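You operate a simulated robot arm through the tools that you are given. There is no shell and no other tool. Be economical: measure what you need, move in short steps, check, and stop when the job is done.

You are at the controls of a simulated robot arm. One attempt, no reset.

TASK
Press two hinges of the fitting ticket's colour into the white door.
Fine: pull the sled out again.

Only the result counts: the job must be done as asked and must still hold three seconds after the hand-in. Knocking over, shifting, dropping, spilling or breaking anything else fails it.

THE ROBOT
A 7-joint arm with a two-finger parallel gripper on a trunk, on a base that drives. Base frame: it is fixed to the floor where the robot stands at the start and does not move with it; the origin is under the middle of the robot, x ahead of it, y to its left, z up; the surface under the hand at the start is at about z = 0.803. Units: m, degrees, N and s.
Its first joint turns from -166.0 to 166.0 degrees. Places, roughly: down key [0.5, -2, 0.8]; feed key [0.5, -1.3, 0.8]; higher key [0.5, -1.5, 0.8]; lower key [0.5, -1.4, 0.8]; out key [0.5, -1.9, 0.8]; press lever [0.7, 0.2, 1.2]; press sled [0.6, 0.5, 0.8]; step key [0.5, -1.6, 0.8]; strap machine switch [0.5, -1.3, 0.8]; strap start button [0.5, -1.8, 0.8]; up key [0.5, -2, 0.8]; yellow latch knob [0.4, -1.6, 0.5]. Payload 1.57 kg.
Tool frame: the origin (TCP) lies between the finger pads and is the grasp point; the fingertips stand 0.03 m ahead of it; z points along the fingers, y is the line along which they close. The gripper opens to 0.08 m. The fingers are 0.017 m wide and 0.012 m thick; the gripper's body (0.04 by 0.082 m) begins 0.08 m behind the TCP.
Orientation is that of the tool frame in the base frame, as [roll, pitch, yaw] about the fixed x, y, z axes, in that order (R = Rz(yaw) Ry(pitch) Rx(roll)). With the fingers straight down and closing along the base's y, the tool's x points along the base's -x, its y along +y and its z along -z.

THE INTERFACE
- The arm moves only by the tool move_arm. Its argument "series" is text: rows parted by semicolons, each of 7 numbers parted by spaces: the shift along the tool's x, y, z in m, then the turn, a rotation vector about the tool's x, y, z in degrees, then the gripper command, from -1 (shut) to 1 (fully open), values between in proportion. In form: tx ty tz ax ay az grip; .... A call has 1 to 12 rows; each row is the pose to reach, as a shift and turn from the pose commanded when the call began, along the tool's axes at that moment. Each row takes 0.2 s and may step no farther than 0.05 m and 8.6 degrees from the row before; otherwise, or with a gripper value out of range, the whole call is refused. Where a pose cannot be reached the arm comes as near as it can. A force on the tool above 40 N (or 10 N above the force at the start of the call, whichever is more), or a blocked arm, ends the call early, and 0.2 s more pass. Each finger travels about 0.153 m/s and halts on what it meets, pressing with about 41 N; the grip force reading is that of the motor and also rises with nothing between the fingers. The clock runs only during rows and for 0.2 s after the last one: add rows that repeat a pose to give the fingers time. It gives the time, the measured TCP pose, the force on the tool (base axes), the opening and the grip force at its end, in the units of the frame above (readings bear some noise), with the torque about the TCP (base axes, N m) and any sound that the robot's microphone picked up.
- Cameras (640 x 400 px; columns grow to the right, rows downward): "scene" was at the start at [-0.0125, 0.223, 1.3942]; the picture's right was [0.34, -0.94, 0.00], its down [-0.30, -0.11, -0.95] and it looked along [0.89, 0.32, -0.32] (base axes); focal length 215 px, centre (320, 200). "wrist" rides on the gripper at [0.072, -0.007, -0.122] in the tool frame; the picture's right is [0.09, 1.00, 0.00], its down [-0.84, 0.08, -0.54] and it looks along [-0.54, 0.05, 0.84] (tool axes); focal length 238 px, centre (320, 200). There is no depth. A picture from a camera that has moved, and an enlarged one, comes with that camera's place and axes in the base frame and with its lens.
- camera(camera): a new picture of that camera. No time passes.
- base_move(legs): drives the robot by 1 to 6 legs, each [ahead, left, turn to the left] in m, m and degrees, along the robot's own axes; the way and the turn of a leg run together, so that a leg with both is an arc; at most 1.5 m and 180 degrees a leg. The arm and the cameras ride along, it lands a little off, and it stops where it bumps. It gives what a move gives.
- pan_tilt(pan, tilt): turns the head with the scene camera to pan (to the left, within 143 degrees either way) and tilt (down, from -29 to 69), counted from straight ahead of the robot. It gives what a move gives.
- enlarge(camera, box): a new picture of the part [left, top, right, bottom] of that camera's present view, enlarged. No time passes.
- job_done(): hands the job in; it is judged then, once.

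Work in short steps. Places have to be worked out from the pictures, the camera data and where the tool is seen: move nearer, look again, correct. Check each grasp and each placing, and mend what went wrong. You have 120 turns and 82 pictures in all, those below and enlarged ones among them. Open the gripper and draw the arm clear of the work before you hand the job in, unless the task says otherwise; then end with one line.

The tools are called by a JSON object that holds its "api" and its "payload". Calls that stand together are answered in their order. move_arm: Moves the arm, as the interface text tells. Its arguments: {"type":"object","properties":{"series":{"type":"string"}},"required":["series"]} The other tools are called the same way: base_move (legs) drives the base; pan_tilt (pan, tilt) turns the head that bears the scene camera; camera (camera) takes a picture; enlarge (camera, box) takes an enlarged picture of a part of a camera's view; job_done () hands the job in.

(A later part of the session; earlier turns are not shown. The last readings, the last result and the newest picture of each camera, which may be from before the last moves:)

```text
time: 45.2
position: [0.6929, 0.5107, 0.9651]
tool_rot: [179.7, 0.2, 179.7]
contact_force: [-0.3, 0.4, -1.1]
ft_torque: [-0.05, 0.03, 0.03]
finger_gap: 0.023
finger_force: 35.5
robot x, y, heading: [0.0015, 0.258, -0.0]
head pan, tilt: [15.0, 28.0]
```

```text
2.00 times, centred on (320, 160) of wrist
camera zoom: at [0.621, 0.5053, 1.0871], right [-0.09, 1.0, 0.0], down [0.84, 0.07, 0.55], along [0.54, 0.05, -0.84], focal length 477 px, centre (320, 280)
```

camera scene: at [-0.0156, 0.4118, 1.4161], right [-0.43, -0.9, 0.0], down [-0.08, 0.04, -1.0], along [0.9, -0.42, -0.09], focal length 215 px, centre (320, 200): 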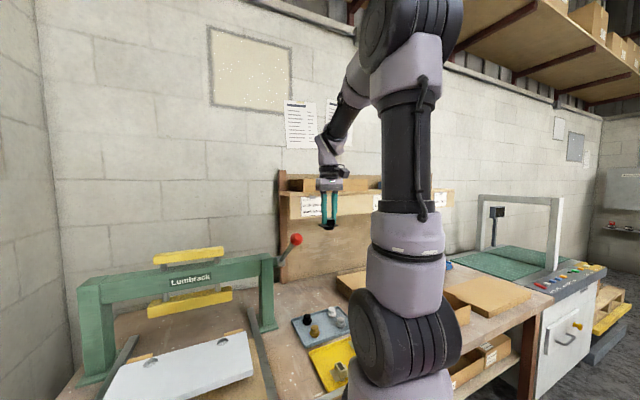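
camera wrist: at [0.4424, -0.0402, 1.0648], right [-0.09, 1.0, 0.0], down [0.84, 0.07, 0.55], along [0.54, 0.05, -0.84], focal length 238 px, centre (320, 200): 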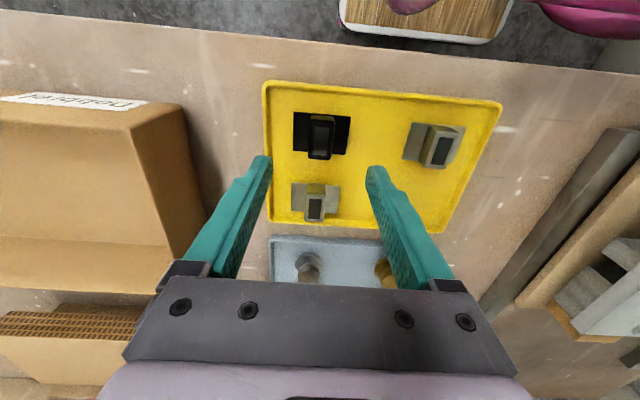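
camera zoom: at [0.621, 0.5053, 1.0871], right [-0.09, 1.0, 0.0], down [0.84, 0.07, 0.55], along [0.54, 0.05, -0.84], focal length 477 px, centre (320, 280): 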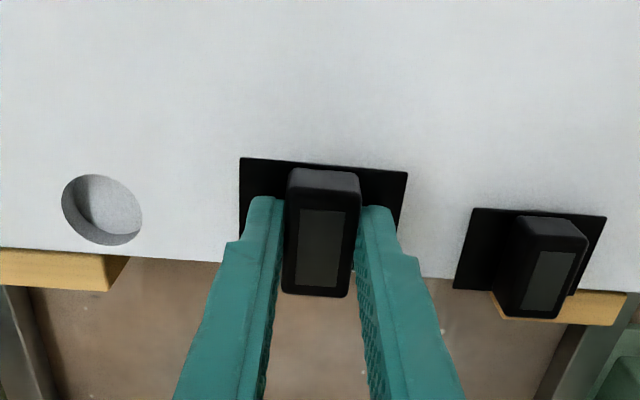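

Hole 1 is 0.023 m ahead and 0.095 m right of the TCP. I move over it and check.

{"api": "move_arm", "payload": {"series": "-0.008 -0.04 0 0 0 0 -1; -0.016 -0.08 0 0 0 0 -1; -0.0244 -0.095 0 0 0 0 -1; -0.0244 -0.095 0.013 0 0 0 -1; -0.0244 -0.095 0.013 0 0 0 -1"}}

{"api": "enlarge", "payload": {"camera": "scene", "box": [330, 190, 440, 250]}}

{"api": "enlarge", "payload": {"camera": "wrist", "box": [160, 60, 480, 260]}}

```text
time: 46.4
position: [0.7142, 0.4136, 0.9506]
tool_rot: [179.8, 0.1, 179.8]
contact_force: [-0.1, 0.1, -1.1]
ft_torque: [-0.01, 0.01, -0.03]
finger_gap: 0.023
finger_force: 35.8
robot x, y, heading: [0.0015, 0.257, -0.2]
head pan, tilt: [15.0, 28.0]
```

```text
5.82 times, centred on (385, 220) of scene
camera zoom: at [-0.0105, 0.4741, 1.3789], right [0.25, -0.97, 0.0], down [-0.45, -0.12, -0.88], along [0.85, 0.22, -0.47], focal length 1249 px, centre (-58, 84)
```

zoom: 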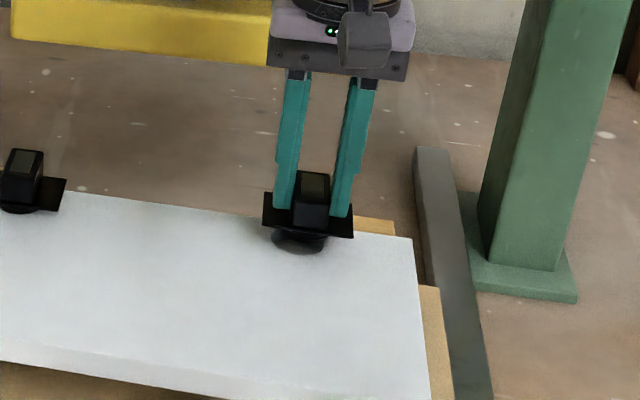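

```text
2.00 times, centred on (320, 160) of wrist
camera zoom: at [0.6426, 0.4074, 1.0729], right [-0.09, 1.0, 0.0], down [0.84, 0.07, 0.55], along [0.54, 0.05, -0.84], focal length 477 px, centre (320, 280)
```

zoom: 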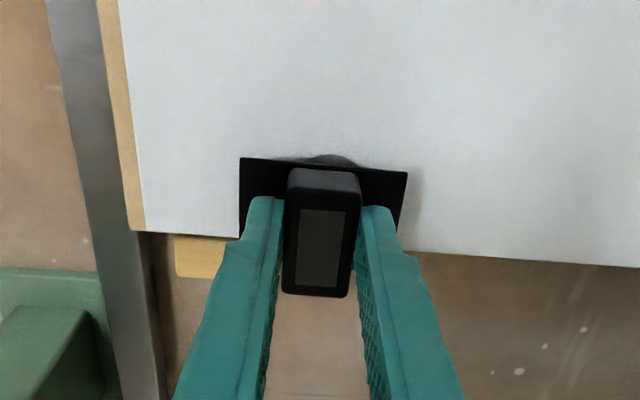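

Compared to the first placement, the hole arc shows ~5 mm to +y and ~2-3 mm ahead. I correct and check again.

{"api": "move_arm", "payload": {"series": "-0.0025 0.005 0 0 0 0 -1; -0.0025 0.005 0 0 0 0 -1; -0.0025 0.005 0 0 0 0 -1"}}

{"api": "enlarge", "payload": {"camera": "wrist", "box": [160, 60, 480, 260]}}

{"api": "enlarge", "payload": {"camera": "scene", "box": [330, 190, 440, 250]}}

```text
time: 47.2
position: [0.7164, 0.4178, 0.9511]
tool_rot: [179.8, 0.2, 179.7]
contact_force: [1.3, -0.2, -0.8]
ft_torque: [-0.01, -0.02, -0.03]
finger_gap: 0.0231
finger_force: 35.2
robot x, y, heading: [0.0005, 0.2638, -0.2]
head pan, tilt: [15.0, 28.0]
```

```text
2.00 times, centred on (320, 160) of wrist
camera zoom: at [0.6452, 0.412, 1.0734], right [-0.09, 1.0, 0.0], down [0.84, 0.07, 0.55], along [0.54, 0.05, -0.84], focal length 477 px, centre (320, 280)
```

zoom: 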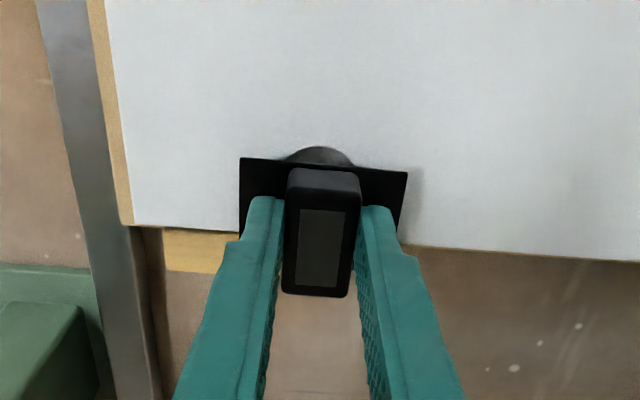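

```text
5.82 times, centred on (385, 220) of scene
camera zoom: at [-0.0105, 0.4741, 1.3789], right [0.25, -0.97, 0.0], down [-0.45, -0.12, -0.88], along [0.85, 0.22, -0.47], focal length 1249 px, centre (-58, 84)
```

zoom: 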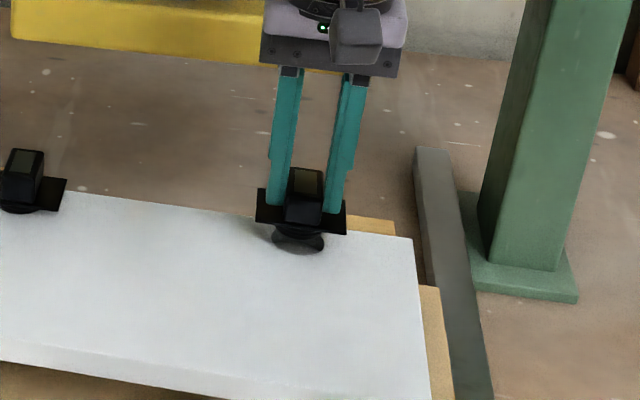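

Now it matches the first placement. I lower to contact.

{"api": "move_arm", "payload": {"series": "0 0 0.004 0 0 0 -1; 0 0 0.008 0 0 0 -1; 0 0 0.012 0 0 0 -1; 0 0 0.015 0 0 0 -1; 0 0 0.017 0 0 0 -1; 0 0 0.019 0 0 0 -1; 0 0 0.021 0 0 0 -1; 0 0 0.022 0 0 0 -1"}}

{"api": "enlarge", "payload": {"camera": "scene", "box": [330, 190, 440, 250]}}

```text
time: 48.7
position: [0.7187, 0.4178, 0.934]
tool_rot: [179.8, 0.6, 179.6]
contact_force: [-0.7, -2.9, 8.6]
ft_torque: [-0.19, 0.06, 0.0]
finger_gap: 0.0229
finger_force: 35.5
robot x, y, heading: [-0.0022, 0.2569, -0.4]
head pan, tilt: [15.0, 28.0]
stopped in row 7: the force on the tool passed its limit at 42 N (the readings are from after the stop); the commanded pose is now the measured one
```

```text
5.82 times, centred on (385, 220) of scene
camera zoom: at [-0.0107, 0.474, 1.379], right [0.25, -0.97, 0.0], down [-0.45, -0.12, -0.88], along [0.85, 0.22, -0.47], focal length 1249 px, centre (-58, 84)
```

zoom: 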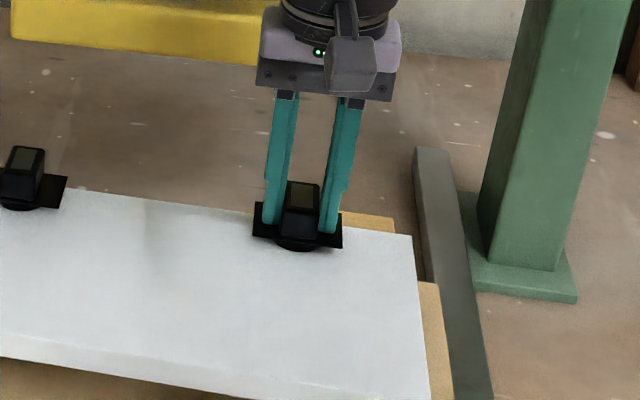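

Same depth as the first. I release, retreat up, and inspect both.

{"api": "move_arm", "payload": {"series": "0 0 -0.001 0 0 0 -0.3; 0 0 -0.001 0 0 0 0.2; 0 0 -0.001 0 0 0 0.3; 0 0 -0.03 0 0 0 0.4; 0 0 -0.07 0 0 0 0.4; 0.03 0 -0.1 0 0 0 0.4; 0.07 0 -0.13 0 0 0 0.4; 0.11 0 -0.16 0 0 0 0.4; 0.15 0 -0.19 0 0 0 0.4; 0.15 0 -0.19 0 0 0 0.4"}}

{"api": "enlarge", "payload": {"camera": "scene", "box": [230, 130, 440, 290]}}

{"api": "camera", "payload": {"camera": "wrist"}}

```text
time: 50.9
position: [0.57, 0.4167, 1.1196]
tool_rot: [179.7, 0.5, 179.6]
contact_force: [0.9, -0.3, 0.0]
ft_torque: [0.02, 0.03, -0.01]
finger_gap: 0.056
finger_force: 0.0
robot x, y, heading: [0.0014, 0.2596, -0.4]
head pan, tilt: [15.0, 28.0]
```

```text
2.50 times, centred on (335, 210) of scene
camera zoom: at [-0.0103, 0.4741, 1.3789], right [0.25, -0.97, 0.0], down [-0.45, -0.12, -0.88], along [0.85, 0.22, -0.47], focal length 537 px, centre (282, 175)
```

zoom: 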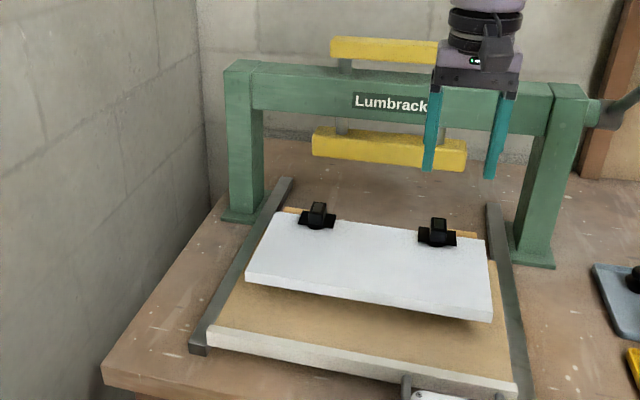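

```text
41 pictures are left
camera wrist: at [0.4982, 0.4108, 1.2407], right [-0.09, 1.0, 0.0], down [0.83, 0.07, 0.55], along [0.55, 0.05, -0.84], focal length 238 px, centre (320, 200)
```

wrist: 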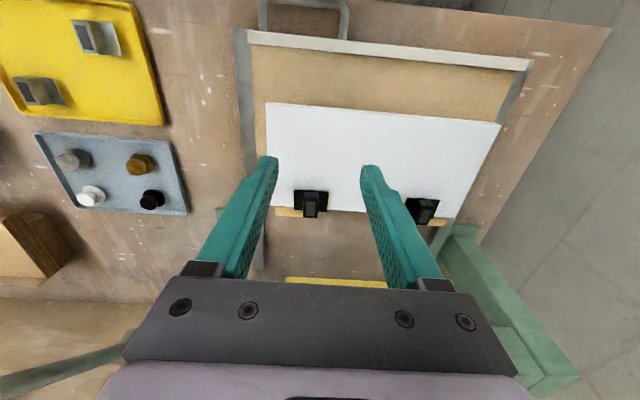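

Both hinges sit alike. The sled's front lip is at x≈0.50 with a loop handle at y≈0.33–0.445, x≈0.456, too close for the arm. I drive back 0.17 m and look at the handle.

{"api": "base_move", "payload": {"legs": [[-0.17, 0, 0]]}}

{"api": "camera", "payload": {"camera": "wrist"}}

{"api": "pan_tilt", "payload": {"pan": 0, "tilt": 35}}

{"api": "camera", "payload": {"camera": "scene"}}

```text
time: 52.4
position: [0.4013, 0.4163, 1.1188]
tool_rot: [179.7, 0.5, 179.6]
contact_force: [-0.2, 0.8, -0.5]
ft_torque: [0.0, 0.0, 0.02]
finger_gap: 0.056
finger_force: 0.2
robot x, y, heading: [-0.1672, 0.2604, -0.6]
head pan, tilt: [15.0, 28.0]
```

```text
40 pictures are left
camera wrist: at [0.3289, 0.4106, 1.2406], right [-0.08, 1.0, 0.0], down [0.83, 0.07, 0.55], along [0.55, 0.05, -0.84], focal length 238 px, centre (320, 200)
```

wrist: 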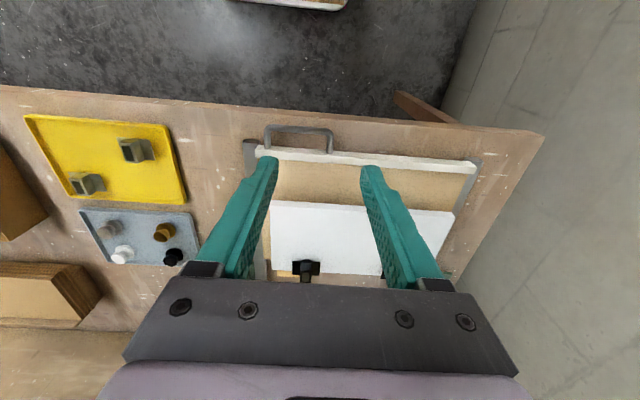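

```text
time: 53.2
position: [0.4016, 0.4175, 1.1184]
tool_rot: [179.7, 0.4, 179.6]
contact_force: [0.0, 0.5, 0.3]
ft_torque: [0.01, 0.0, 0.01]
finger_gap: 0.056
finger_force: 0.0
robot x, y, heading: [-0.168, 0.2601, -0.4]
head pan, tilt: [0.0, 35.0]
```

```text
39 pictures are left
camera scene: at [-0.18, 0.4517, 1.368], right [-0.01, -1.0, 0.0], down [-0.57, 0.0, -0.82], along [0.82, -0.01, -0.57], focal length 215 px, centre (320, 200)
```

scene: 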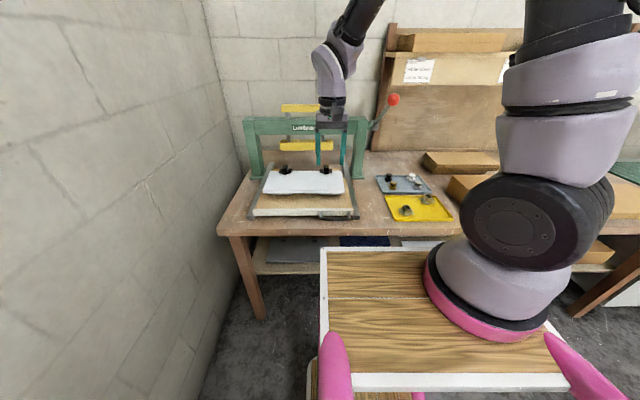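

Handle bar at about x 0.455, y 0.384, z 0.822; lip at x 0.50. I put closed fingers down into the loop between bar and lip: pushing works on the lip, pulling on the bar. First I hover.

{"api": "move_arm", "payload": {"series": "-0.03 -0.01 0.03 0 0 0 0; -0.06 -0.02 0.06 0 0 0 -1; -0.0775 -0.031 0.1 0 0 0 -1; -0.0775 -0.031 0.145 0 0 0 -1; -0.0775 -0.031 0.19 0 0 0 -1; -0.0775 -0.031 0.2 0 0 0 -1; -0.0775 -0.031 0.2 0 0 0 -1"}}

{"api": "camera", "payload": {"camera": "wrist"}}

```text
time: 54.8
position: [0.4784, 0.3863, 0.9195]
tool_rot: [179.8, 0.5, 179.5]
contact_force: [0.2, 0.5, -0.1]
ft_torque: [0.0, -0.01, 0.02]
finger_gap: 0.0001
finger_force: 21.2
robot x, y, heading: [-0.1703, 0.2602, -0.3]
head pan, tilt: [0.0, 35.0]
```

```text
38 pictures are left
camera wrist: at [0.4069, 0.3801, 1.0409], right [-0.08, 1.0, 0.0], down [0.83, 0.07, 0.55], along [0.55, 0.05, -0.84], focal length 238 px, centre (320, 200)
```

wrist: 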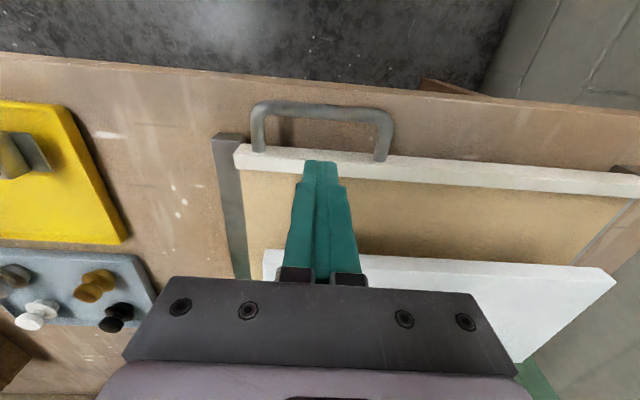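

The fingers are right above the gap's middle (bar 0.457, lip 0.494). I descend to tip z≈0.812.

{"api": "move_arm", "payload": {"series": "0.001 0 0.03 0 0 0 -1; 0.001 0 0.055 0 0 0 -1; 0.001 0 0.07 0 0 0 -1; 0.001 0 0.078 0 0 0 -1; 0.001 0 0.078 0 0 0 -1"}}

{"api": "enlarge", "payload": {"camera": "wrist", "box": [200, 60, 440, 210]}}

{"api": "enlarge", "payload": {"camera": "scene", "box": [230, 90, 430, 230]}}

```text
time: 56.0
position: [0.4797, 0.3875, 0.8411]
tool_rot: [179.7, 0.6, 179.5]
contact_force: [0.1, -0.5, 0.6]
ft_torque: [0.0, -0.03, 0.01]
finger_gap: 0.0003
finger_force: 21.9
robot x, y, heading: [-0.1695, 0.2584, -0.5]
head pan, tilt: [0.0, 35.0]
```

```text
2.67 times, centred on (320, 135) of wrist
camera zoom: at [0.4081, 0.3803, 0.9627], right [-0.08, 1.0, 0.0], down [0.83, 0.07, 0.55], along [0.55, 0.05, -0.84], focal length 636 px, centre (320, 373)
```

zoom: 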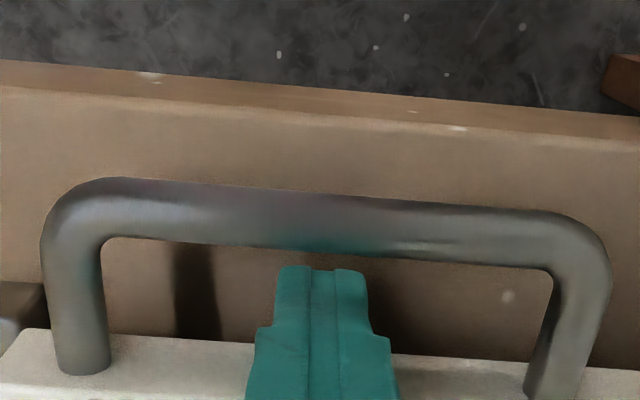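

```text
2.86 times, centred on (330, 160) of scene
camera zoom: at [-0.1801, 0.4516, 1.368], right [-0.01, -1.0, 0.0], down [-0.57, 0.0, -0.82], along [0.82, -0.01, -0.57], focal length 613 px, centre (291, 314)
```

zoom: 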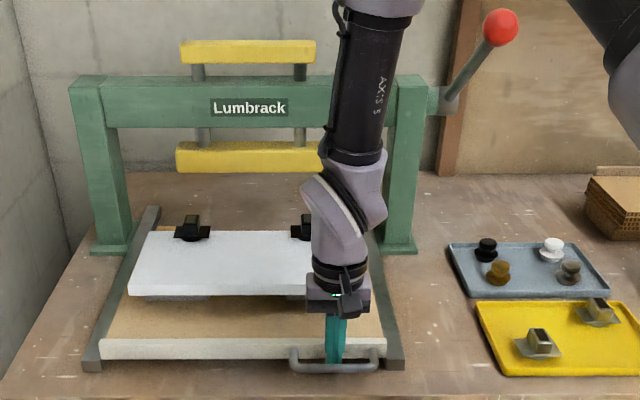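

Fingers are inside the loop. I push the sled in gently.

{"api": "move_arm", "payload": {"series": "-0.004 0 0 0 0 0 -1; -0.01 0 0 0 0 0 -1; -0.018 0 0 0 0 0 -1; -0.026 0 0 0 0 0 -1; -0.034 0 0 0 0 0 -1; -0.042 0 0 0 0 0 -1; -0.05 0 0 0 0 0 -1; -0.058 0 0 0 0 0 -1; -0.066 0 0 0 0 0 -1; -0.074 0 0 0 0 0 -1; -0.08 0 0 0 0 0 -1; -0.08 0 0 0 0 0 -1"}}

{"api": "enlarge", "payload": {"camera": "scene", "box": [230, 90, 430, 230]}}

```text
time: 58.6
position: [0.5616, 0.3855, 0.8418]
tool_rot: [179.7, 0.5, 179.5]
contact_force: [-0.6, 0.0, 0.4]
ft_torque: [-0.02, 0.02, 0.0]
finger_gap: 0.0
finger_force: 21.6
robot x, y, heading: [-0.1703, 0.2605, -0.4]
head pan, tilt: [0.0, 35.0]
```

```text
2.86 times, centred on (330, 160) of scene
camera zoom: at [-0.18, 0.4516, 1.368], right [-0.01, -1.0, 0.0], down [-0.57, 0.0, -0.82], along [0.82, -0.01, -0.57], focal length 613 px, centre (291, 314)
```

zoom: 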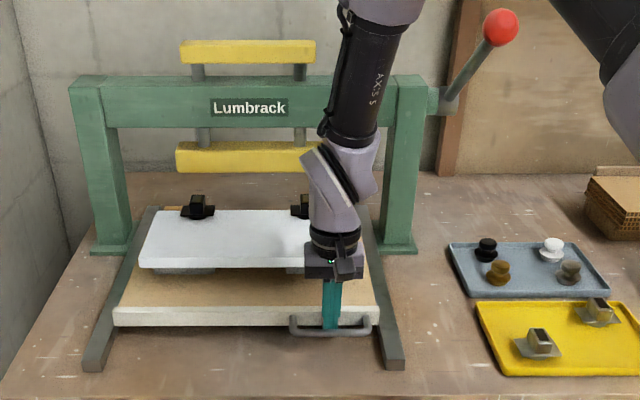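

The sled slides in fine with the hinges in place. I continue toward its stop.

{"api": "move_arm", "payload": {"series": "-0.006 0 0 0 0 0 -1; -0.014 0 0 0 0 0 -1; -0.022 0 0 0 0 0 -1; -0.03 0 0 0 0 0 -1; -0.038 0 0 0 0 0 -1; -0.046 0 0 0 0 0 -1; -0.054 0 0 0 0 0 -1; -0.062 0 0 0 0 0 -1; -0.07 0 0 0 0 0 -1; -0.078 0 0 0 0 0 -1; -0.084 0 0 0 0 0 -1; -0.084 0 0 0 0 0 -1"}}

{"api": "enlarge", "payload": {"camera": "scene", "box": [230, 90, 430, 230]}}

```text
time: 61.2
position: [0.6449, 0.3843, 0.8445]
tool_rot: [179.7, 0.4, 179.6]
contact_force: [0.3, -0.1, 0.8]
ft_torque: [0.01, -0.04, -0.03]
finger_gap: 0.0001
finger_force: 21.0
robot x, y, heading: [-0.1708, 0.2589, -0.5]
head pan, tilt: [0.0, 35.0]
```

```text
2.86 times, centred on (330, 160) of scene
camera zoom: at [-0.18, 0.4516, 1.368], right [-0.01, -1.0, 0.0], down [-0.57, 0.0, -0.82], along [0.82, -0.01, -0.57], focal length 613 px, centre (291, 314)
```

zoom: 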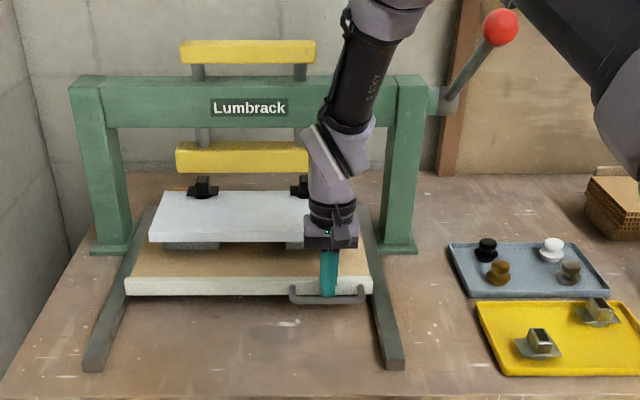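

Moved ~0.16 m, no stop yet. I push on slowly.

{"api": "move_arm", "payload": {"series": "-0.004 0 0 0 0 0 -1; -0.01 0 0 0 0 0 -1; -0.016 0 0 0 0 0 -1; -0.022 0 0 0 0 0 -1; -0.028 0 0 0 0 0 -1; -0.034 0 0 0 0 0 -1; -0.04 0 0 0 0 0 -1; -0.046 0 0 0 0 0 -1; -0.052 0 0 0 0 0 -1; -0.058 0 0 0 0 0 -1; -0.064 0 0 0 0 0 -1"}}

{"api": "enlarge", "payload": {"camera": "scene", "box": [230, 90, 430, 230]}}

```text
time: 61.9
position: [0.6508, 0.3873, 0.8412]
tool_rot: [179.7, -0.3, 179.4]
contact_force: [-8.3, -0.5, 3.3]
ft_torque: [0.0, -0.07, 0.02]
finger_gap: 0.0
finger_force: 21.2
robot x, y, heading: [-0.1708, 0.2603, -0.3]
head pan, tilt: [0.0, 35.0]
stopped in row 3: the force on the tool passed its limit at 48 N (the readings are from after the stop); the commanded pose is now the measured one
```

```text
2.86 times, centred on (330, 160) of scene
camera zoom: at [-0.1809, 0.4515, 1.368], right [-0.01, -1.0, 0.0], down [-0.57, 0.0, -0.82], along [0.82, -0.01, -0.57], focal length 613 px, centre (291, 314)
```

zoom: 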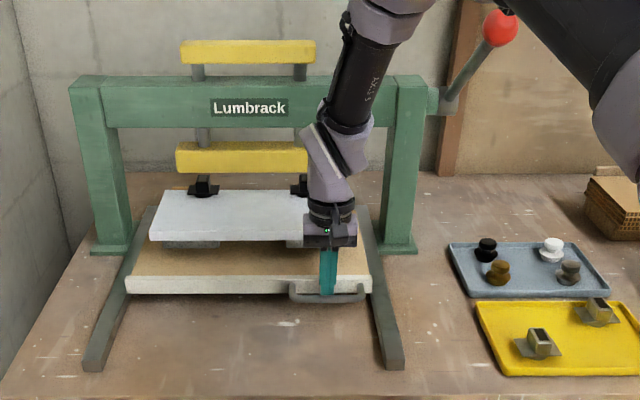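

A hard stop at 0.651. I back off slightly, lift clear, and check whether it is the end stop and how hinges sit relative to the ram.

{"api": "move_arm", "payload": {"series": "0.004 0 0 0 0 0 -1; 0.006 0 -0.01 0 0 0 -1; 0.006 0 -0.05 0 0 0 -1; 0.006 0 -0.09 0 0 0 -1; 0.03 0 -0.13 0 0 0 -1; 0.06 -0.02 -0.165 0 0 0 -1; 0.09 -0.04 -0.2 0 0 0 -1; 0.12 -0.06 -0.23 0 0 0 -1; 0.12 -0.06 -0.23 0 0 0 -1"}}

{"api": "enlarge", "payload": {"camera": "scene", "box": [240, 100, 380, 210]}}

{"api": "camera", "payload": {"camera": "wrist"}}

```text
refused: row 6 steps farther than a row can; nothing moved
```

```text
3.64 times, centred on (310, 155) of scene
camera zoom: at [-0.1809, 0.4515, 1.368], right [-0.01, -1.0, 0.0], down [-0.57, 0.0, -0.82], along [0.82, -0.01, -0.57], focal length 781 px, centre (356, 364)
```

zoom: 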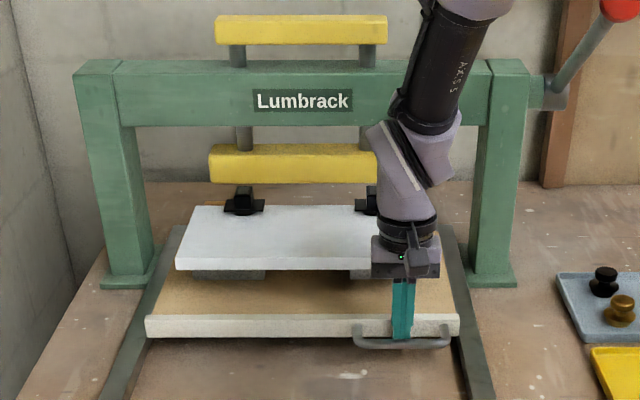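

```text
31 pictures are left
camera wrist: at [0.5802, 0.3805, 0.9644], right [-0.08, 1.0, 0.01], down [0.84, 0.07, 0.54], along [0.54, 0.05, -0.84], focal length 238 px, centre (320, 200)
```

wrist: 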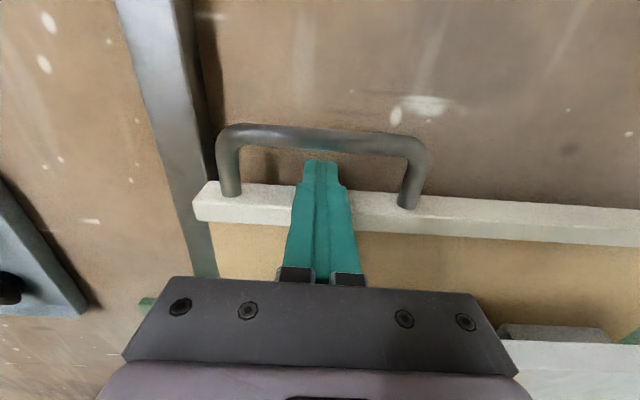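

Refused for a big step; I resend with smaller ones, only lifting and retreating.

{"api": "move_arm", "payload": {"series": "0.004 0 0 0 0 0 -1; 0.006 0 -0.01 0 0 0 -1; 0.006 0 -0.05 0 0 0 -1; 0.006 0 -0.09 0 0 0 -1; 0.03 0 -0.13 0 0 0 -1; 0.06 -0.015 -0.16 0 0 0 -1; 0.09 -0.03 -0.19 0 0 0 -1; 0.12 -0.045 -0.215 0 0 0 -1; 0.12 -0.045 -0.215 0 0 0 -1"}}

{"api": "camera", "payload": {"camera": "wrist"}}

{"api": "enlarge", "payload": {"camera": "scene", "box": [240, 100, 380, 210]}}

```text
time: 63.9
position: [0.532, 0.3402, 1.0582]
tool_rot: [179.7, -0.3, 179.4]
contact_force: [0.4, -0.5, -0.3]
ft_torque: [-0.02, 0.0, -0.01]
finger_gap: 0.0
finger_force: 21.7
robot x, y, heading: [-0.172, 0.2606, -0.5]
head pan, tilt: [0.0, 35.0]
```

```text
30 pictures are left
camera wrist: at [0.4612, 0.3353, 1.1813], right [-0.08, 1.0, 0.0], down [0.84, 0.07, 0.54], along [0.54, 0.05, -0.84], focal length 238 px, centre (320, 200)
```

wrist: 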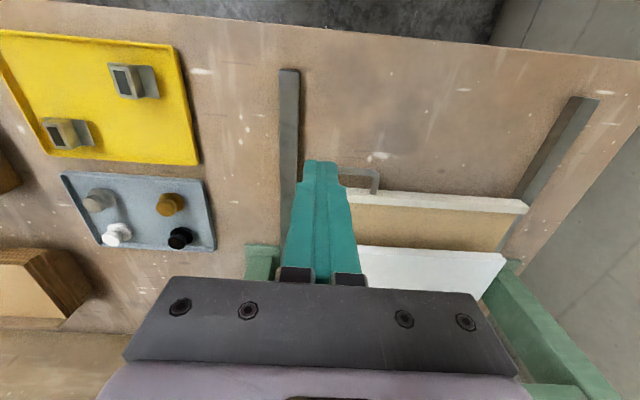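

```text
3.64 times, centred on (310, 155) of scene
camera zoom: at [-0.1803, 0.4516, 1.368], right [-0.01, -1.0, 0.0], down [-0.57, 0.0, -0.82], along [0.82, -0.01, -0.57], focal length 781 px, centre (356, 364)
```

zoom: 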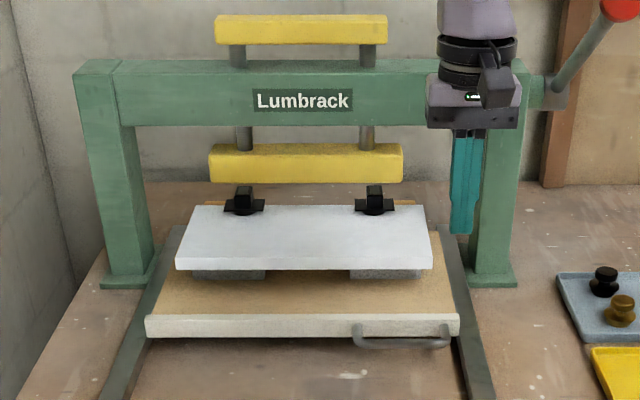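

The sled is at its end stop with the hinges below the ram bar. Next is the lever: I rise to z≈1.35 and move toward its ball for a close look.

{"api": "move_arm", "payload": {"series": "0 0 -0.045 0 0 0 -0.5; 0 0 -0.09 0 0 0 0; 0 0 -0.135 0 0 0 1; 0 0 -0.18 0 0 0 1; 0 0 -0.225 0 0 0 1; 0 0 -0.27 0 0 0 1; 0 -0.03 -0.3 0 0 0 1; 0 -0.07 -0.31 0 0 0 1; 0 -0.115 -0.31 0 0 0 1; 0 -0.16 -0.31 0 0 0 1; 0 -0.16 -0.31 0 0 0 1"}}

{"api": "camera", "payload": {"camera": "wrist"}}

{"api": "pan_tilt", "payload": {"pan": -15, "tilt": 15}}

{"api": "camera", "payload": {"camera": "scene"}}

```text
time: 66.3
position: [0.5292, 0.1755, 1.3656]
tool_rot: [179.6, -0.2, 179.4]
contact_force: [0.2, 0.0, -0.9]
ft_torque: [0.01, 0.0, 0.02]
finger_gap: 0.0801
finger_force: 0.0
robot x, y, heading: [-0.1671, 0.2579, -0.6]
head pan, tilt: [0.0, 35.0]
```

```text
28 pictures are left
camera wrist: at [0.4586, 0.1699, 1.4874], right [-0.08, 1.0, 0.0], down [0.84, 0.07, 0.54], along [0.54, 0.05, -0.84], focal length 238 px, centre (320, 200)
```

wrist: 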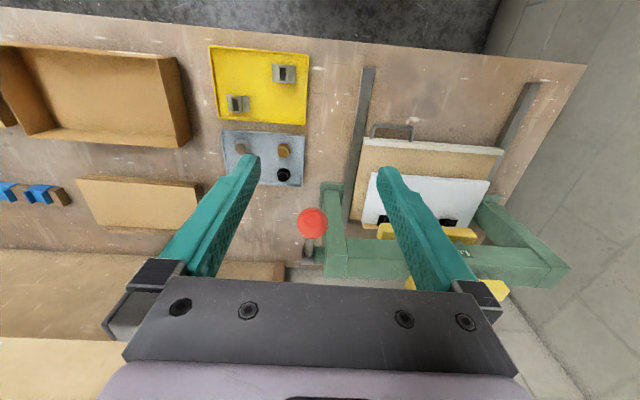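

```text
time: 67.1
position: [0.5298, 0.1751, 1.3655]
tool_rot: [179.7, -0.2, 179.4]
contact_force: [0.1, 0.5, 0.2]
ft_torque: [-0.01, 0.05, 0.02]
finger_gap: 0.0798
finger_force: 0.1
robot x, y, heading: [-0.1686, 0.261, -0.5]
head pan, tilt: [-15.0, 15.0]
```

```text
27 pictures are left
camera scene: at [-0.1784, 0.4274, 1.3999], right [-0.27, -0.96, 0.0], down [-0.25, 0.07, -0.97], along [0.93, -0.26, -0.26], focal length 215 px, centre (320, 200)
```

scene: 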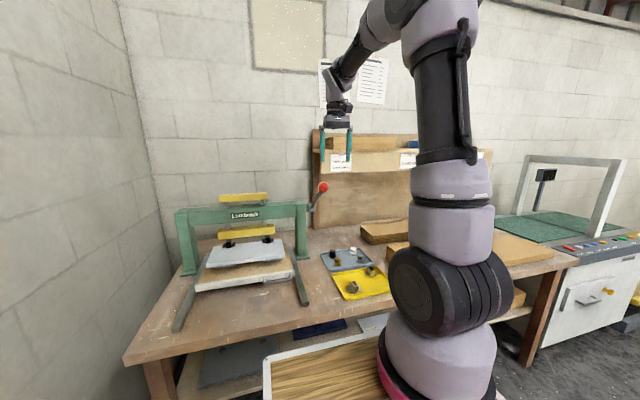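

The ball is at about (0.675,0.175,1.217), pivot near (0.89,0.175,1.055). I move above the ball with open fingers and check.

{"api": "move_arm", "payload": {"series": "-0.04 0 0 0 0 0 1; -0.08 0.001 0 0 0 0 1; -0.12 0.001 0 0 0 0 1; -0.1455 0.0015 0.02 0 0 0 1; -0.1455 0.0015 0.06 0 0 0 1; -0.1455 0.0015 0.09 0 0 0 1; -0.1455 0.0015 0.09 0 0 0 1"}}

{"api": "camera", "payload": {"camera": "wrist"}}

{"api": "enlarge", "payload": {"camera": "scene", "box": [270, 130, 370, 230]}}

```text
time: 68.7
position: [0.6774, 0.1812, 1.2772]
tool_rot: [179.8, -0.1, 179.5]
contact_force: [-0.9, 0.5, -0.3]
ft_torque: [0.02, 0.0, 0.02]
finger_gap: 0.0798
finger_force: 0.1
robot x, y, heading: [-0.1698, 0.2562, -0.5]
head pan, tilt: [-15.0, 15.0]
```

```text
26 pictures are left
camera wrist: at [0.6069, 0.1754, 1.3993], right [-0.08, 1.0, 0.0], down [0.84, 0.07, 0.54], along [0.54, 0.05, -0.84], focal length 238 px, centre (320, 200)
```

wrist: 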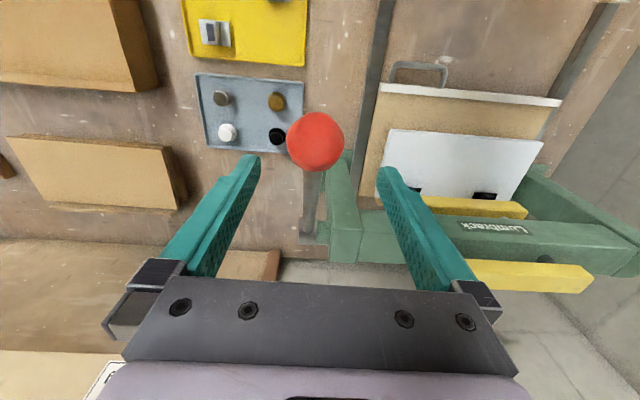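

```text
4.00 times, centred on (320, 180) of scene
camera zoom: at [-0.1784, 0.4273, 1.4], right [-0.27, -0.96, 0.0], down [-0.25, 0.07, -0.97], along [0.93, -0.26, -0.26], focal length 859 px, centre (320, 280)
```

zoom: 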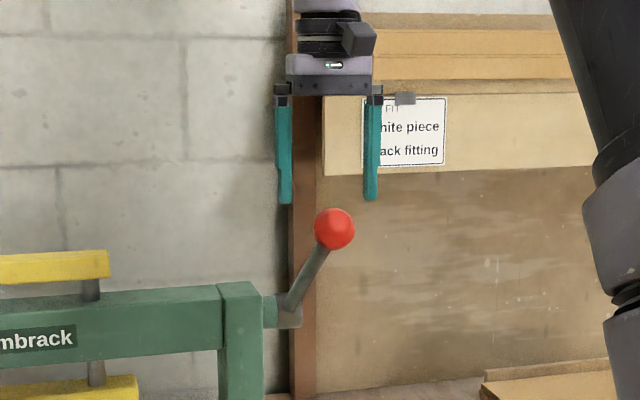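

Ball centre refined: (0.667,0.177,1.22), 45 mm wide. I adjust and descend around it, then grip.

{"api": "move_arm", "payload": {"series": "0.01 -0.0045 0 0 0 0 1; 0.01 -0.0045 0.02 0 0 0 1; 0.01 -0.0045 0.04 0 0 0 1; 0.01 -0.0045 0.058 0 0 0 1; 0.01 -0.0045 0.058 0 0 0 0.4; 0.01 -0.0045 0.058 0 0 0 -0.2; 0.01 -0.0045 0.058 0 0 0 -1; 0.01 -0.0045 0.058 0 0 0 -1"}}

{"api": "camera", "payload": {"camera": "wrist"}}

```text
time: 70.5
position: [0.6679, 0.1778, 1.2189]
tool_rot: [179.7, -0.2, 179.5]
contact_force: [1.8, 5.4, -1.7]
ft_torque: [0.18, -0.38, 0.11]
finger_gap: 0.0436
finger_force: 45.2
robot x, y, heading: [-0.1666, 0.259, -0.3]
head pan, tilt: [-15.0, 15.0]
```

```text
24 pictures are left
camera wrist: at [0.5968, 0.1714, 1.3406], right [-0.08, 1.0, 0.01], down [0.84, 0.07, 0.54], along [0.54, 0.05, -0.84], focal length 238 px, centre (320, 200)
```

wrist: 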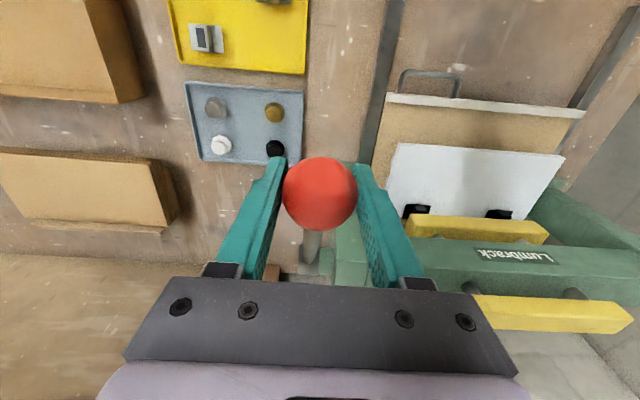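

The ball is firmly gripped (43.6 mm). I start pulling down along the arc, a first small part to feel the direction.

{"api": "move_arm", "payload": {"series": "0.004 0 0.006 0 0 0 -1; 0.0083 0 0.0119 0 0 0 -1; 0.0128 0 0.019 0 0 0 -1; 0.0172 0 0.0263 0 0 0 -1; 0.0172 0 0.0263 0 0 0 -1"}}

```text
time: 71.7
position: [0.6512, 0.1784, 1.1928]
tool_rot: [179.8, -0.1, 179.4]
contact_force: [13.4, 4.2, 2.3]
ft_torque: [-0.16, -1.2, -0.05]
finger_gap: 0.0436
finger_force: 45.3
robot x, y, heading: [-0.169, 0.2613, -0.6]
head pan, tilt: [-15.0, 15.0]
```

A +13 N pull in x: I'm pulling back too much. I continue with less x motion.

{"api": "move_arm", "payload": {"series": "0 0 0.007 0 0 0 -1; 0.001 0 0.014 0 0 0 -1; 0.003 0 0.021 0 0 0 -1; 0.005 0 0.028 0 0 0 -1; 0.005 0 0.028 0 0 0 -1"}}

```text
time: 72.9
position: [0.6426, 0.1775, 1.1653]
tool_rot: [179.6, -0.3, 179.4]
contact_force: [-34.6, 6.3, 16.8]
ft_torque: [0.02, 0.1, 0.05]
finger_gap: 0.0437
finger_force: 44.8
robot x, y, heading: [-0.1696, 0.2572, -0.1]
head pan, tilt: [-15.0, 15.0]
```

Now −35 N: the arc fits pivot ≈(0.905,1.062), radius 0.285. I follow it further down.

{"api": "move_arm", "payload": {"series": "0.006 0 0.002 0 0 0 -1; 0.0095 0 0.008 0 0 0 -1; 0.0117 0 0.0146 0 0 0 -1; 0.0148 0 0.0246 0 0 0 -1; 0.0175 0 0.0346 0 0 0 -1; 0.0198 0 0.0446 0 0 0 -1; 0.0216 0 0.0546 0 0 0 -1; 0.0216 0 0.0546 0 0 0 -1"}}

{"api": "enlarge", "payload": {"camera": "scene", "box": [170, 150, 350, 310]}}

```text
time: 74.7
position: [0.6231, 0.1775, 1.1098]
tool_rot: [179.6, -0.3, 179.5]
contact_force: [12.2, 14.3, 4.9]
ft_torque: [0.09, -0.94, 0.06]
finger_gap: 0.0437
finger_force: 45.1
robot x, y, heading: [-0.1716, 0.2612, -0.3]
head pan, tilt: [-15.0, 15.0]
```

```text
2.50 times, centred on (260, 230) of scene
camera zoom: at [-0.1782, 0.4281, 1.3999], right [-0.27, -0.96, 0.0], down [-0.25, 0.07, -0.97], along [0.93, -0.26, -0.26], focal length 537 px, centre (470, 125)
```

zoom: 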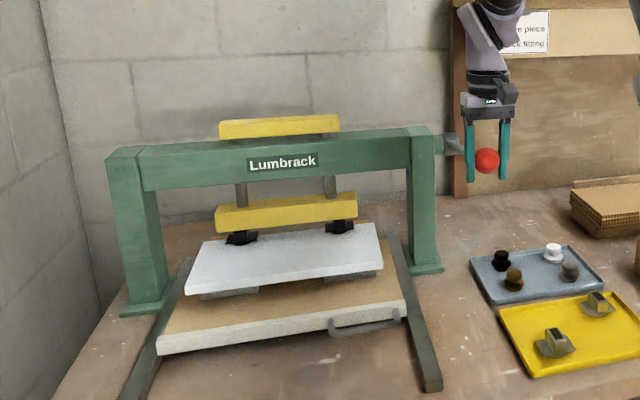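

The ram bar is coming down onto the hinges. I continue along the arc.

{"api": "move_arm", "payload": {"series": "-0.0003 0.0005 0.006 0 0 0 -1; 0.001 0.001 0.013 0 0 0 -1; 0.0015 0.001 0.02 0 0 0 -1; 0.0022 0.001 0.028 0 0 0 -1; 0.0028 0.001 0.036 0 0 0 -1; 0.0028 0.001 0.044 0 0 0 -1; 0.0028 0.001 0.052 0 0 0 -1; 0.0025 0.001 0.06 0 0 0 -1; 0.0025 0.001 0.06 0 0 0 -1"}}

{"api": "enlarge", "payload": {"camera": "scene", "box": [190, 180, 310, 290]}}

```text
time: 76.7
position: [0.6197, 0.1768, 1.0495]
tool_rot: [179.8, -0.3, 179.4]
contact_force: [1.9, 0.4, 5.0]
ft_torque: [-0.03, -0.59, 0.14]
finger_gap: 0.0433
finger_force: 45.5
robot x, y, heading: [-0.1701, 0.259, -0.4]
head pan, tilt: [-15.0, 15.0]
```

```text
3.64 times, centred on (250, 235) of scene
camera zoom: at [-0.1785, 0.4274, 1.4], right [-0.27, -0.96, 0.0], down [-0.25, 0.07, -0.97], along [0.93, -0.26, -0.26], focal length 781 px, centre (574, 73)
```

zoom: 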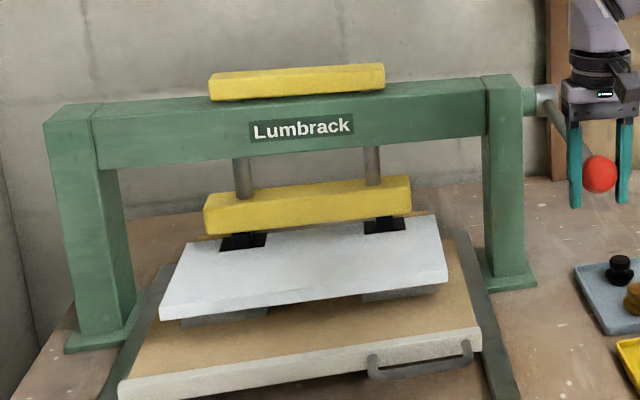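

The bar is just above the hinges. I continue; force should rise as the hinges press in.

{"api": "move_arm", "payload": {"series": "-0.0005 0 0.007 0 0 0 -1; -0.001 0 0.014 0 0 0 -1; -0.0016 0 0.02 0 0 0 -1; -0.0024 0 0.027 0 0 0 -1; -0.0035 0 0.034 0 0 0 -1; -0.0046 0 0.04 0 0 0 -1; -0.006 0 0.047 0 0 0 -1; -0.0089 0 0.06 0 0 0 -1; -0.0089 0 0.06 0 0 0 -1"}}

{"api": "enlarge", "payload": {"camera": "scene", "box": [190, 180, 310, 290]}}

```text
time: 77.9
position: [0.6209, 0.1775, 1.0228]
tool_rot: [179.6, 0.2, 179.2]
contact_force: [-15.3, -2.1, 25.6]
ft_torque: [0.1, 0.24, -0.25]
finger_gap: 0.0432
finger_force: 45.4
robot x, y, heading: [-0.1701, 0.2591, -0.3]
head pan, tilt: [-15.0, 15.0]
stopped in row 5: the force on the tool passed its limit at 58 N (the readings are from after the stop); the commanded pose is now the measured one
```

```text
3.64 times, centred on (250, 235) of scene
camera zoom: at [-0.1801, 0.4273, 1.4], right [-0.27, -0.96, 0.0], down [-0.25, 0.07, -0.97], along [0.93, -0.26, -0.26], focal length 781 px, centre (574, 73)
```

zoom: 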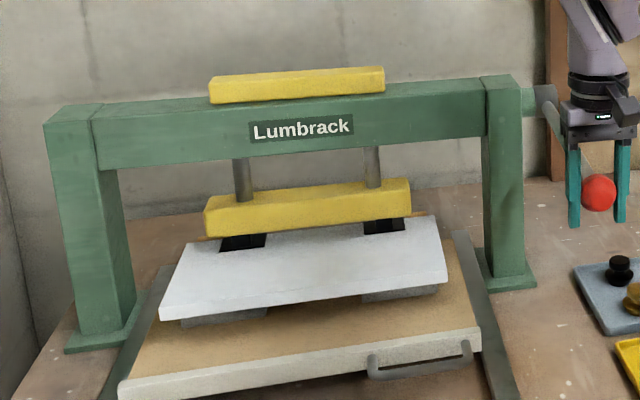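

The bar now meets the hinges and resistance rose to ~58 N. I continue with slow small steps, easing the x force.

{"api": "move_arm", "payload": {"series": "0.0015 0 0.002 0 0 0 -1; 0.0015 0 0.004 0 0 0 -1; 0.0012 0 0.006 0 0 0 -1; 0.001 0 0.008 0 0 0 -1; 0.0008 0 0.01 0 0 0 -1; 0.0005 0 0.012 0 0 0 -1"}}

```text
time: 79.3
position: [0.622, 0.1781, 1.0087]
tool_rot: [179.8, 0.1, 179.3]
contact_force: [-0.4, -3.5, 39.3]
ft_torque: [0.02, 0.12, 0.05]
finger_gap: 0.0435
finger_force: 44.8
robot x, y, heading: [-0.167, 0.2601, -0.4]
head pan, tilt: [-15.0, 15.0]
```

It moves with ~39 N downwards; the press is working. I go on.

{"api": "move_arm", "payload": {"series": "-0.0008 0 0.003 0 0 0 -1; -0.0016 0 0.006 0 0 0 -1; -0.0026 0 0.009 0 0 0 -1; -0.0036 0 0.012 0 0 0 -1; -0.0048 0 0.015 0 0 0 -1; -0.006 0 0.018 0 0 0 -1; -0.0072 0 0.021 0 0 0 -1"}}

{"api": "enlarge", "payload": {"camera": "scene", "box": [190, 180, 330, 290]}}

```text
time: 80.9
position: [0.6272, 0.1768, 0.9892]
tool_rot: [179.8, 0.0, 179.2]
contact_force: [-19.5, -9.8, 33.8]
ft_torque: [0.3, -0.44, 0.03]
finger_gap: 0.0434
finger_force: 45.0
robot x, y, heading: [-0.1707, 0.2587, -0.2]
head pan, tilt: [-15.0, 15.0]
```

```text
3.64 times, centred on (260, 235) of scene
camera zoom: at [-0.1805, 0.427, 1.4], right [-0.27, -0.96, 0.0], down [-0.25, 0.07, -0.97], along [0.93, -0.26, -0.26], focal length 781 px, centre (538, 73)
```

zoom: 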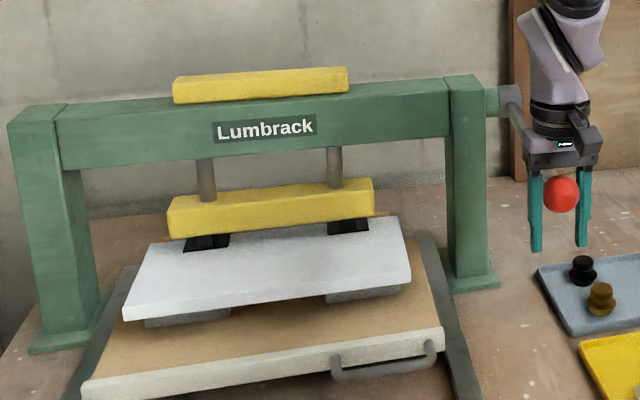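

The ball has stayed near z 1.02 while the fingers slid down over it: the grip alone can't transmit the force. I keep sliding until the palm bears on the ball top, then press with the palm.

{"api": "move_arm", "payload": {"series": "0.004 0.001 0 0 0 0 -0.6; 0.005 0.001 0.004 0 0 0 -0.3; 0.005 0.001 0.009 0 0 0 0.15; 0.005 0.001 0.014 0 0 0 0.15; 0.005 0.001 0.019 0 0 0 0.15; 0.005 0.001 0.022 0 0 0 0.15"}}

{"api": "camera", "payload": {"camera": "wrist"}}

{"api": "enlarge", "payload": {"camera": "scene", "box": [190, 180, 330, 290]}}

```text
time: 82.2
position: [0.626, 0.1795, 0.9728]
tool_rot: [179.8, 0.5, 179.2]
contact_force: [-16.8, 0.1, 34.7]
ft_torque: [-0.08, -1.23, -0.09]
finger_gap: 0.0486
finger_force: 1.5
robot x, y, heading: [-0.17, 0.2633, -0.3]
head pan, tilt: [-15.0, 15.0]
stopped in row 6: the force on the tool passed its limit at 54 N (the readings are from after the stop); the commanded pose is now the measured one
```

```text
19 pictures are left
camera wrist: at [0.5528, 0.1743, 1.0948], right [-0.08, 1.0, 0.0], down [0.83, 0.06, 0.55], along [0.55, 0.05, -0.84], focal length 238 px, centre (320, 200)
```

wrist: 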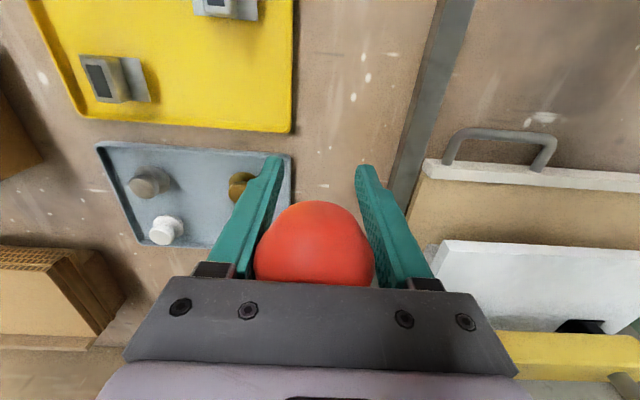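

```text
3.64 times, centred on (260, 235) of scene
camera zoom: at [-0.1807, 0.4274, 1.4], right [-0.27, -0.96, 0.0], down [-0.25, 0.07, -0.97], along [0.93, -0.26, -0.26], focal length 781 px, centre (538, 73)
```

zoom: 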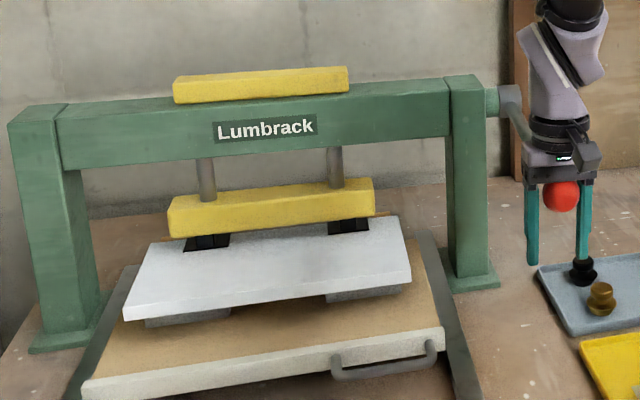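

Now the palm bears on the ball. I look at the hinges to see if they are already seated.

{"api": "enlarge", "payload": {"camera": "scene", "box": [230, 225, 300, 260]}}

{"api": "move_arm", "payload": {"series": "0.001 0 0.001 0 0 0 0.15; 0.0015 0 0.002 0 0 0 0.15; 0.0015 0 0.003 0 0 0 0.15; 0.0015 0 0.004 0 0 0 0.15"}}

```text
9.14 times, centred on (265, 242) of scene
camera zoom: at [-0.1807, 0.4274, 1.4], right [-0.27, -0.96, 0.0], down [-0.25, 0.07, -0.97], along [0.93, -0.26, -0.26], focal length 1962 px, centre (823, -189)
```

zoom: 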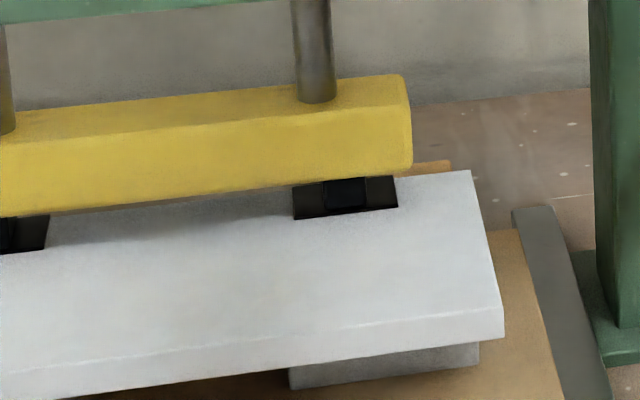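

```text
time: 82.9
position: [0.6274, 0.18, 0.9738]
tool_rot: [179.7, 0.8, 179.3]
contact_force: [-14.7, -0.3, 30.7]
ft_torque: [-0.1, -0.98, -0.03]
finger_gap: 0.0486
finger_force: 1.2
robot x, y, heading: [-0.1726, 0.2597, -0.7]
head pan, tilt: [-15.0, 15.0]
stopped in row 3: the force on the tool passed its limit at 50 N (the readings are from after the stop); the commanded pose is now the measured one
```

The hinge plates now lie flush on the door under the bar and the lever is solidly blocked: pressed in. I raise the hand to put the ball back at the pads and grip it to lift the lever.

{"api": "move_arm", "payload": {"series": "0.001 0 -0.005 0 0 0 0.5; 0.003 -0.001 -0.02 0 0 0 0.5; 0.005 -0.002 -0.038 0 0 0 0.5; 0.005 -0.002 -0.052 0 0 0 0.5; 0.005 -0.002 -0.052 0 0 0 0; 0.005 -0.002 -0.052 0 0 0 -0.5; 0.005 -0.002 -0.052 0 0 0 -1; 0.005 -0.002 -0.052 0 0 0 -1"}}

{"api": "camera", "payload": {"camera": "wrist"}}

```text
time: 84.7
position: [0.6229, 0.1765, 1.0229]
tool_rot: [179.6, 0.7, 179.4]
contact_force: [1.1, 9.2, 3.6]
ft_torque: [-0.53, 0.1, 0.08]
finger_gap: 0.0434
finger_force: 44.9
robot x, y, heading: [-0.1704, 0.259, -0.4]
head pan, tilt: [-15.0, 15.0]
```

```text
16 pictures are left
camera wrist: at [0.5501, 0.1717, 1.1436], right [-0.08, 1.0, 0.0], down [0.83, 0.07, 0.55], along [0.55, 0.05, -0.83], focal length 238 px, centre (320, 200)
```

wrist: 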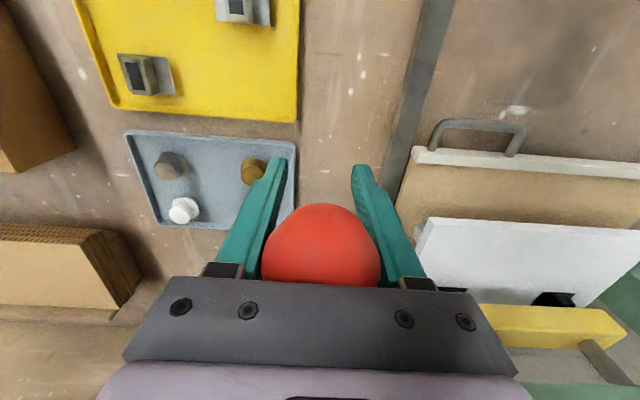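

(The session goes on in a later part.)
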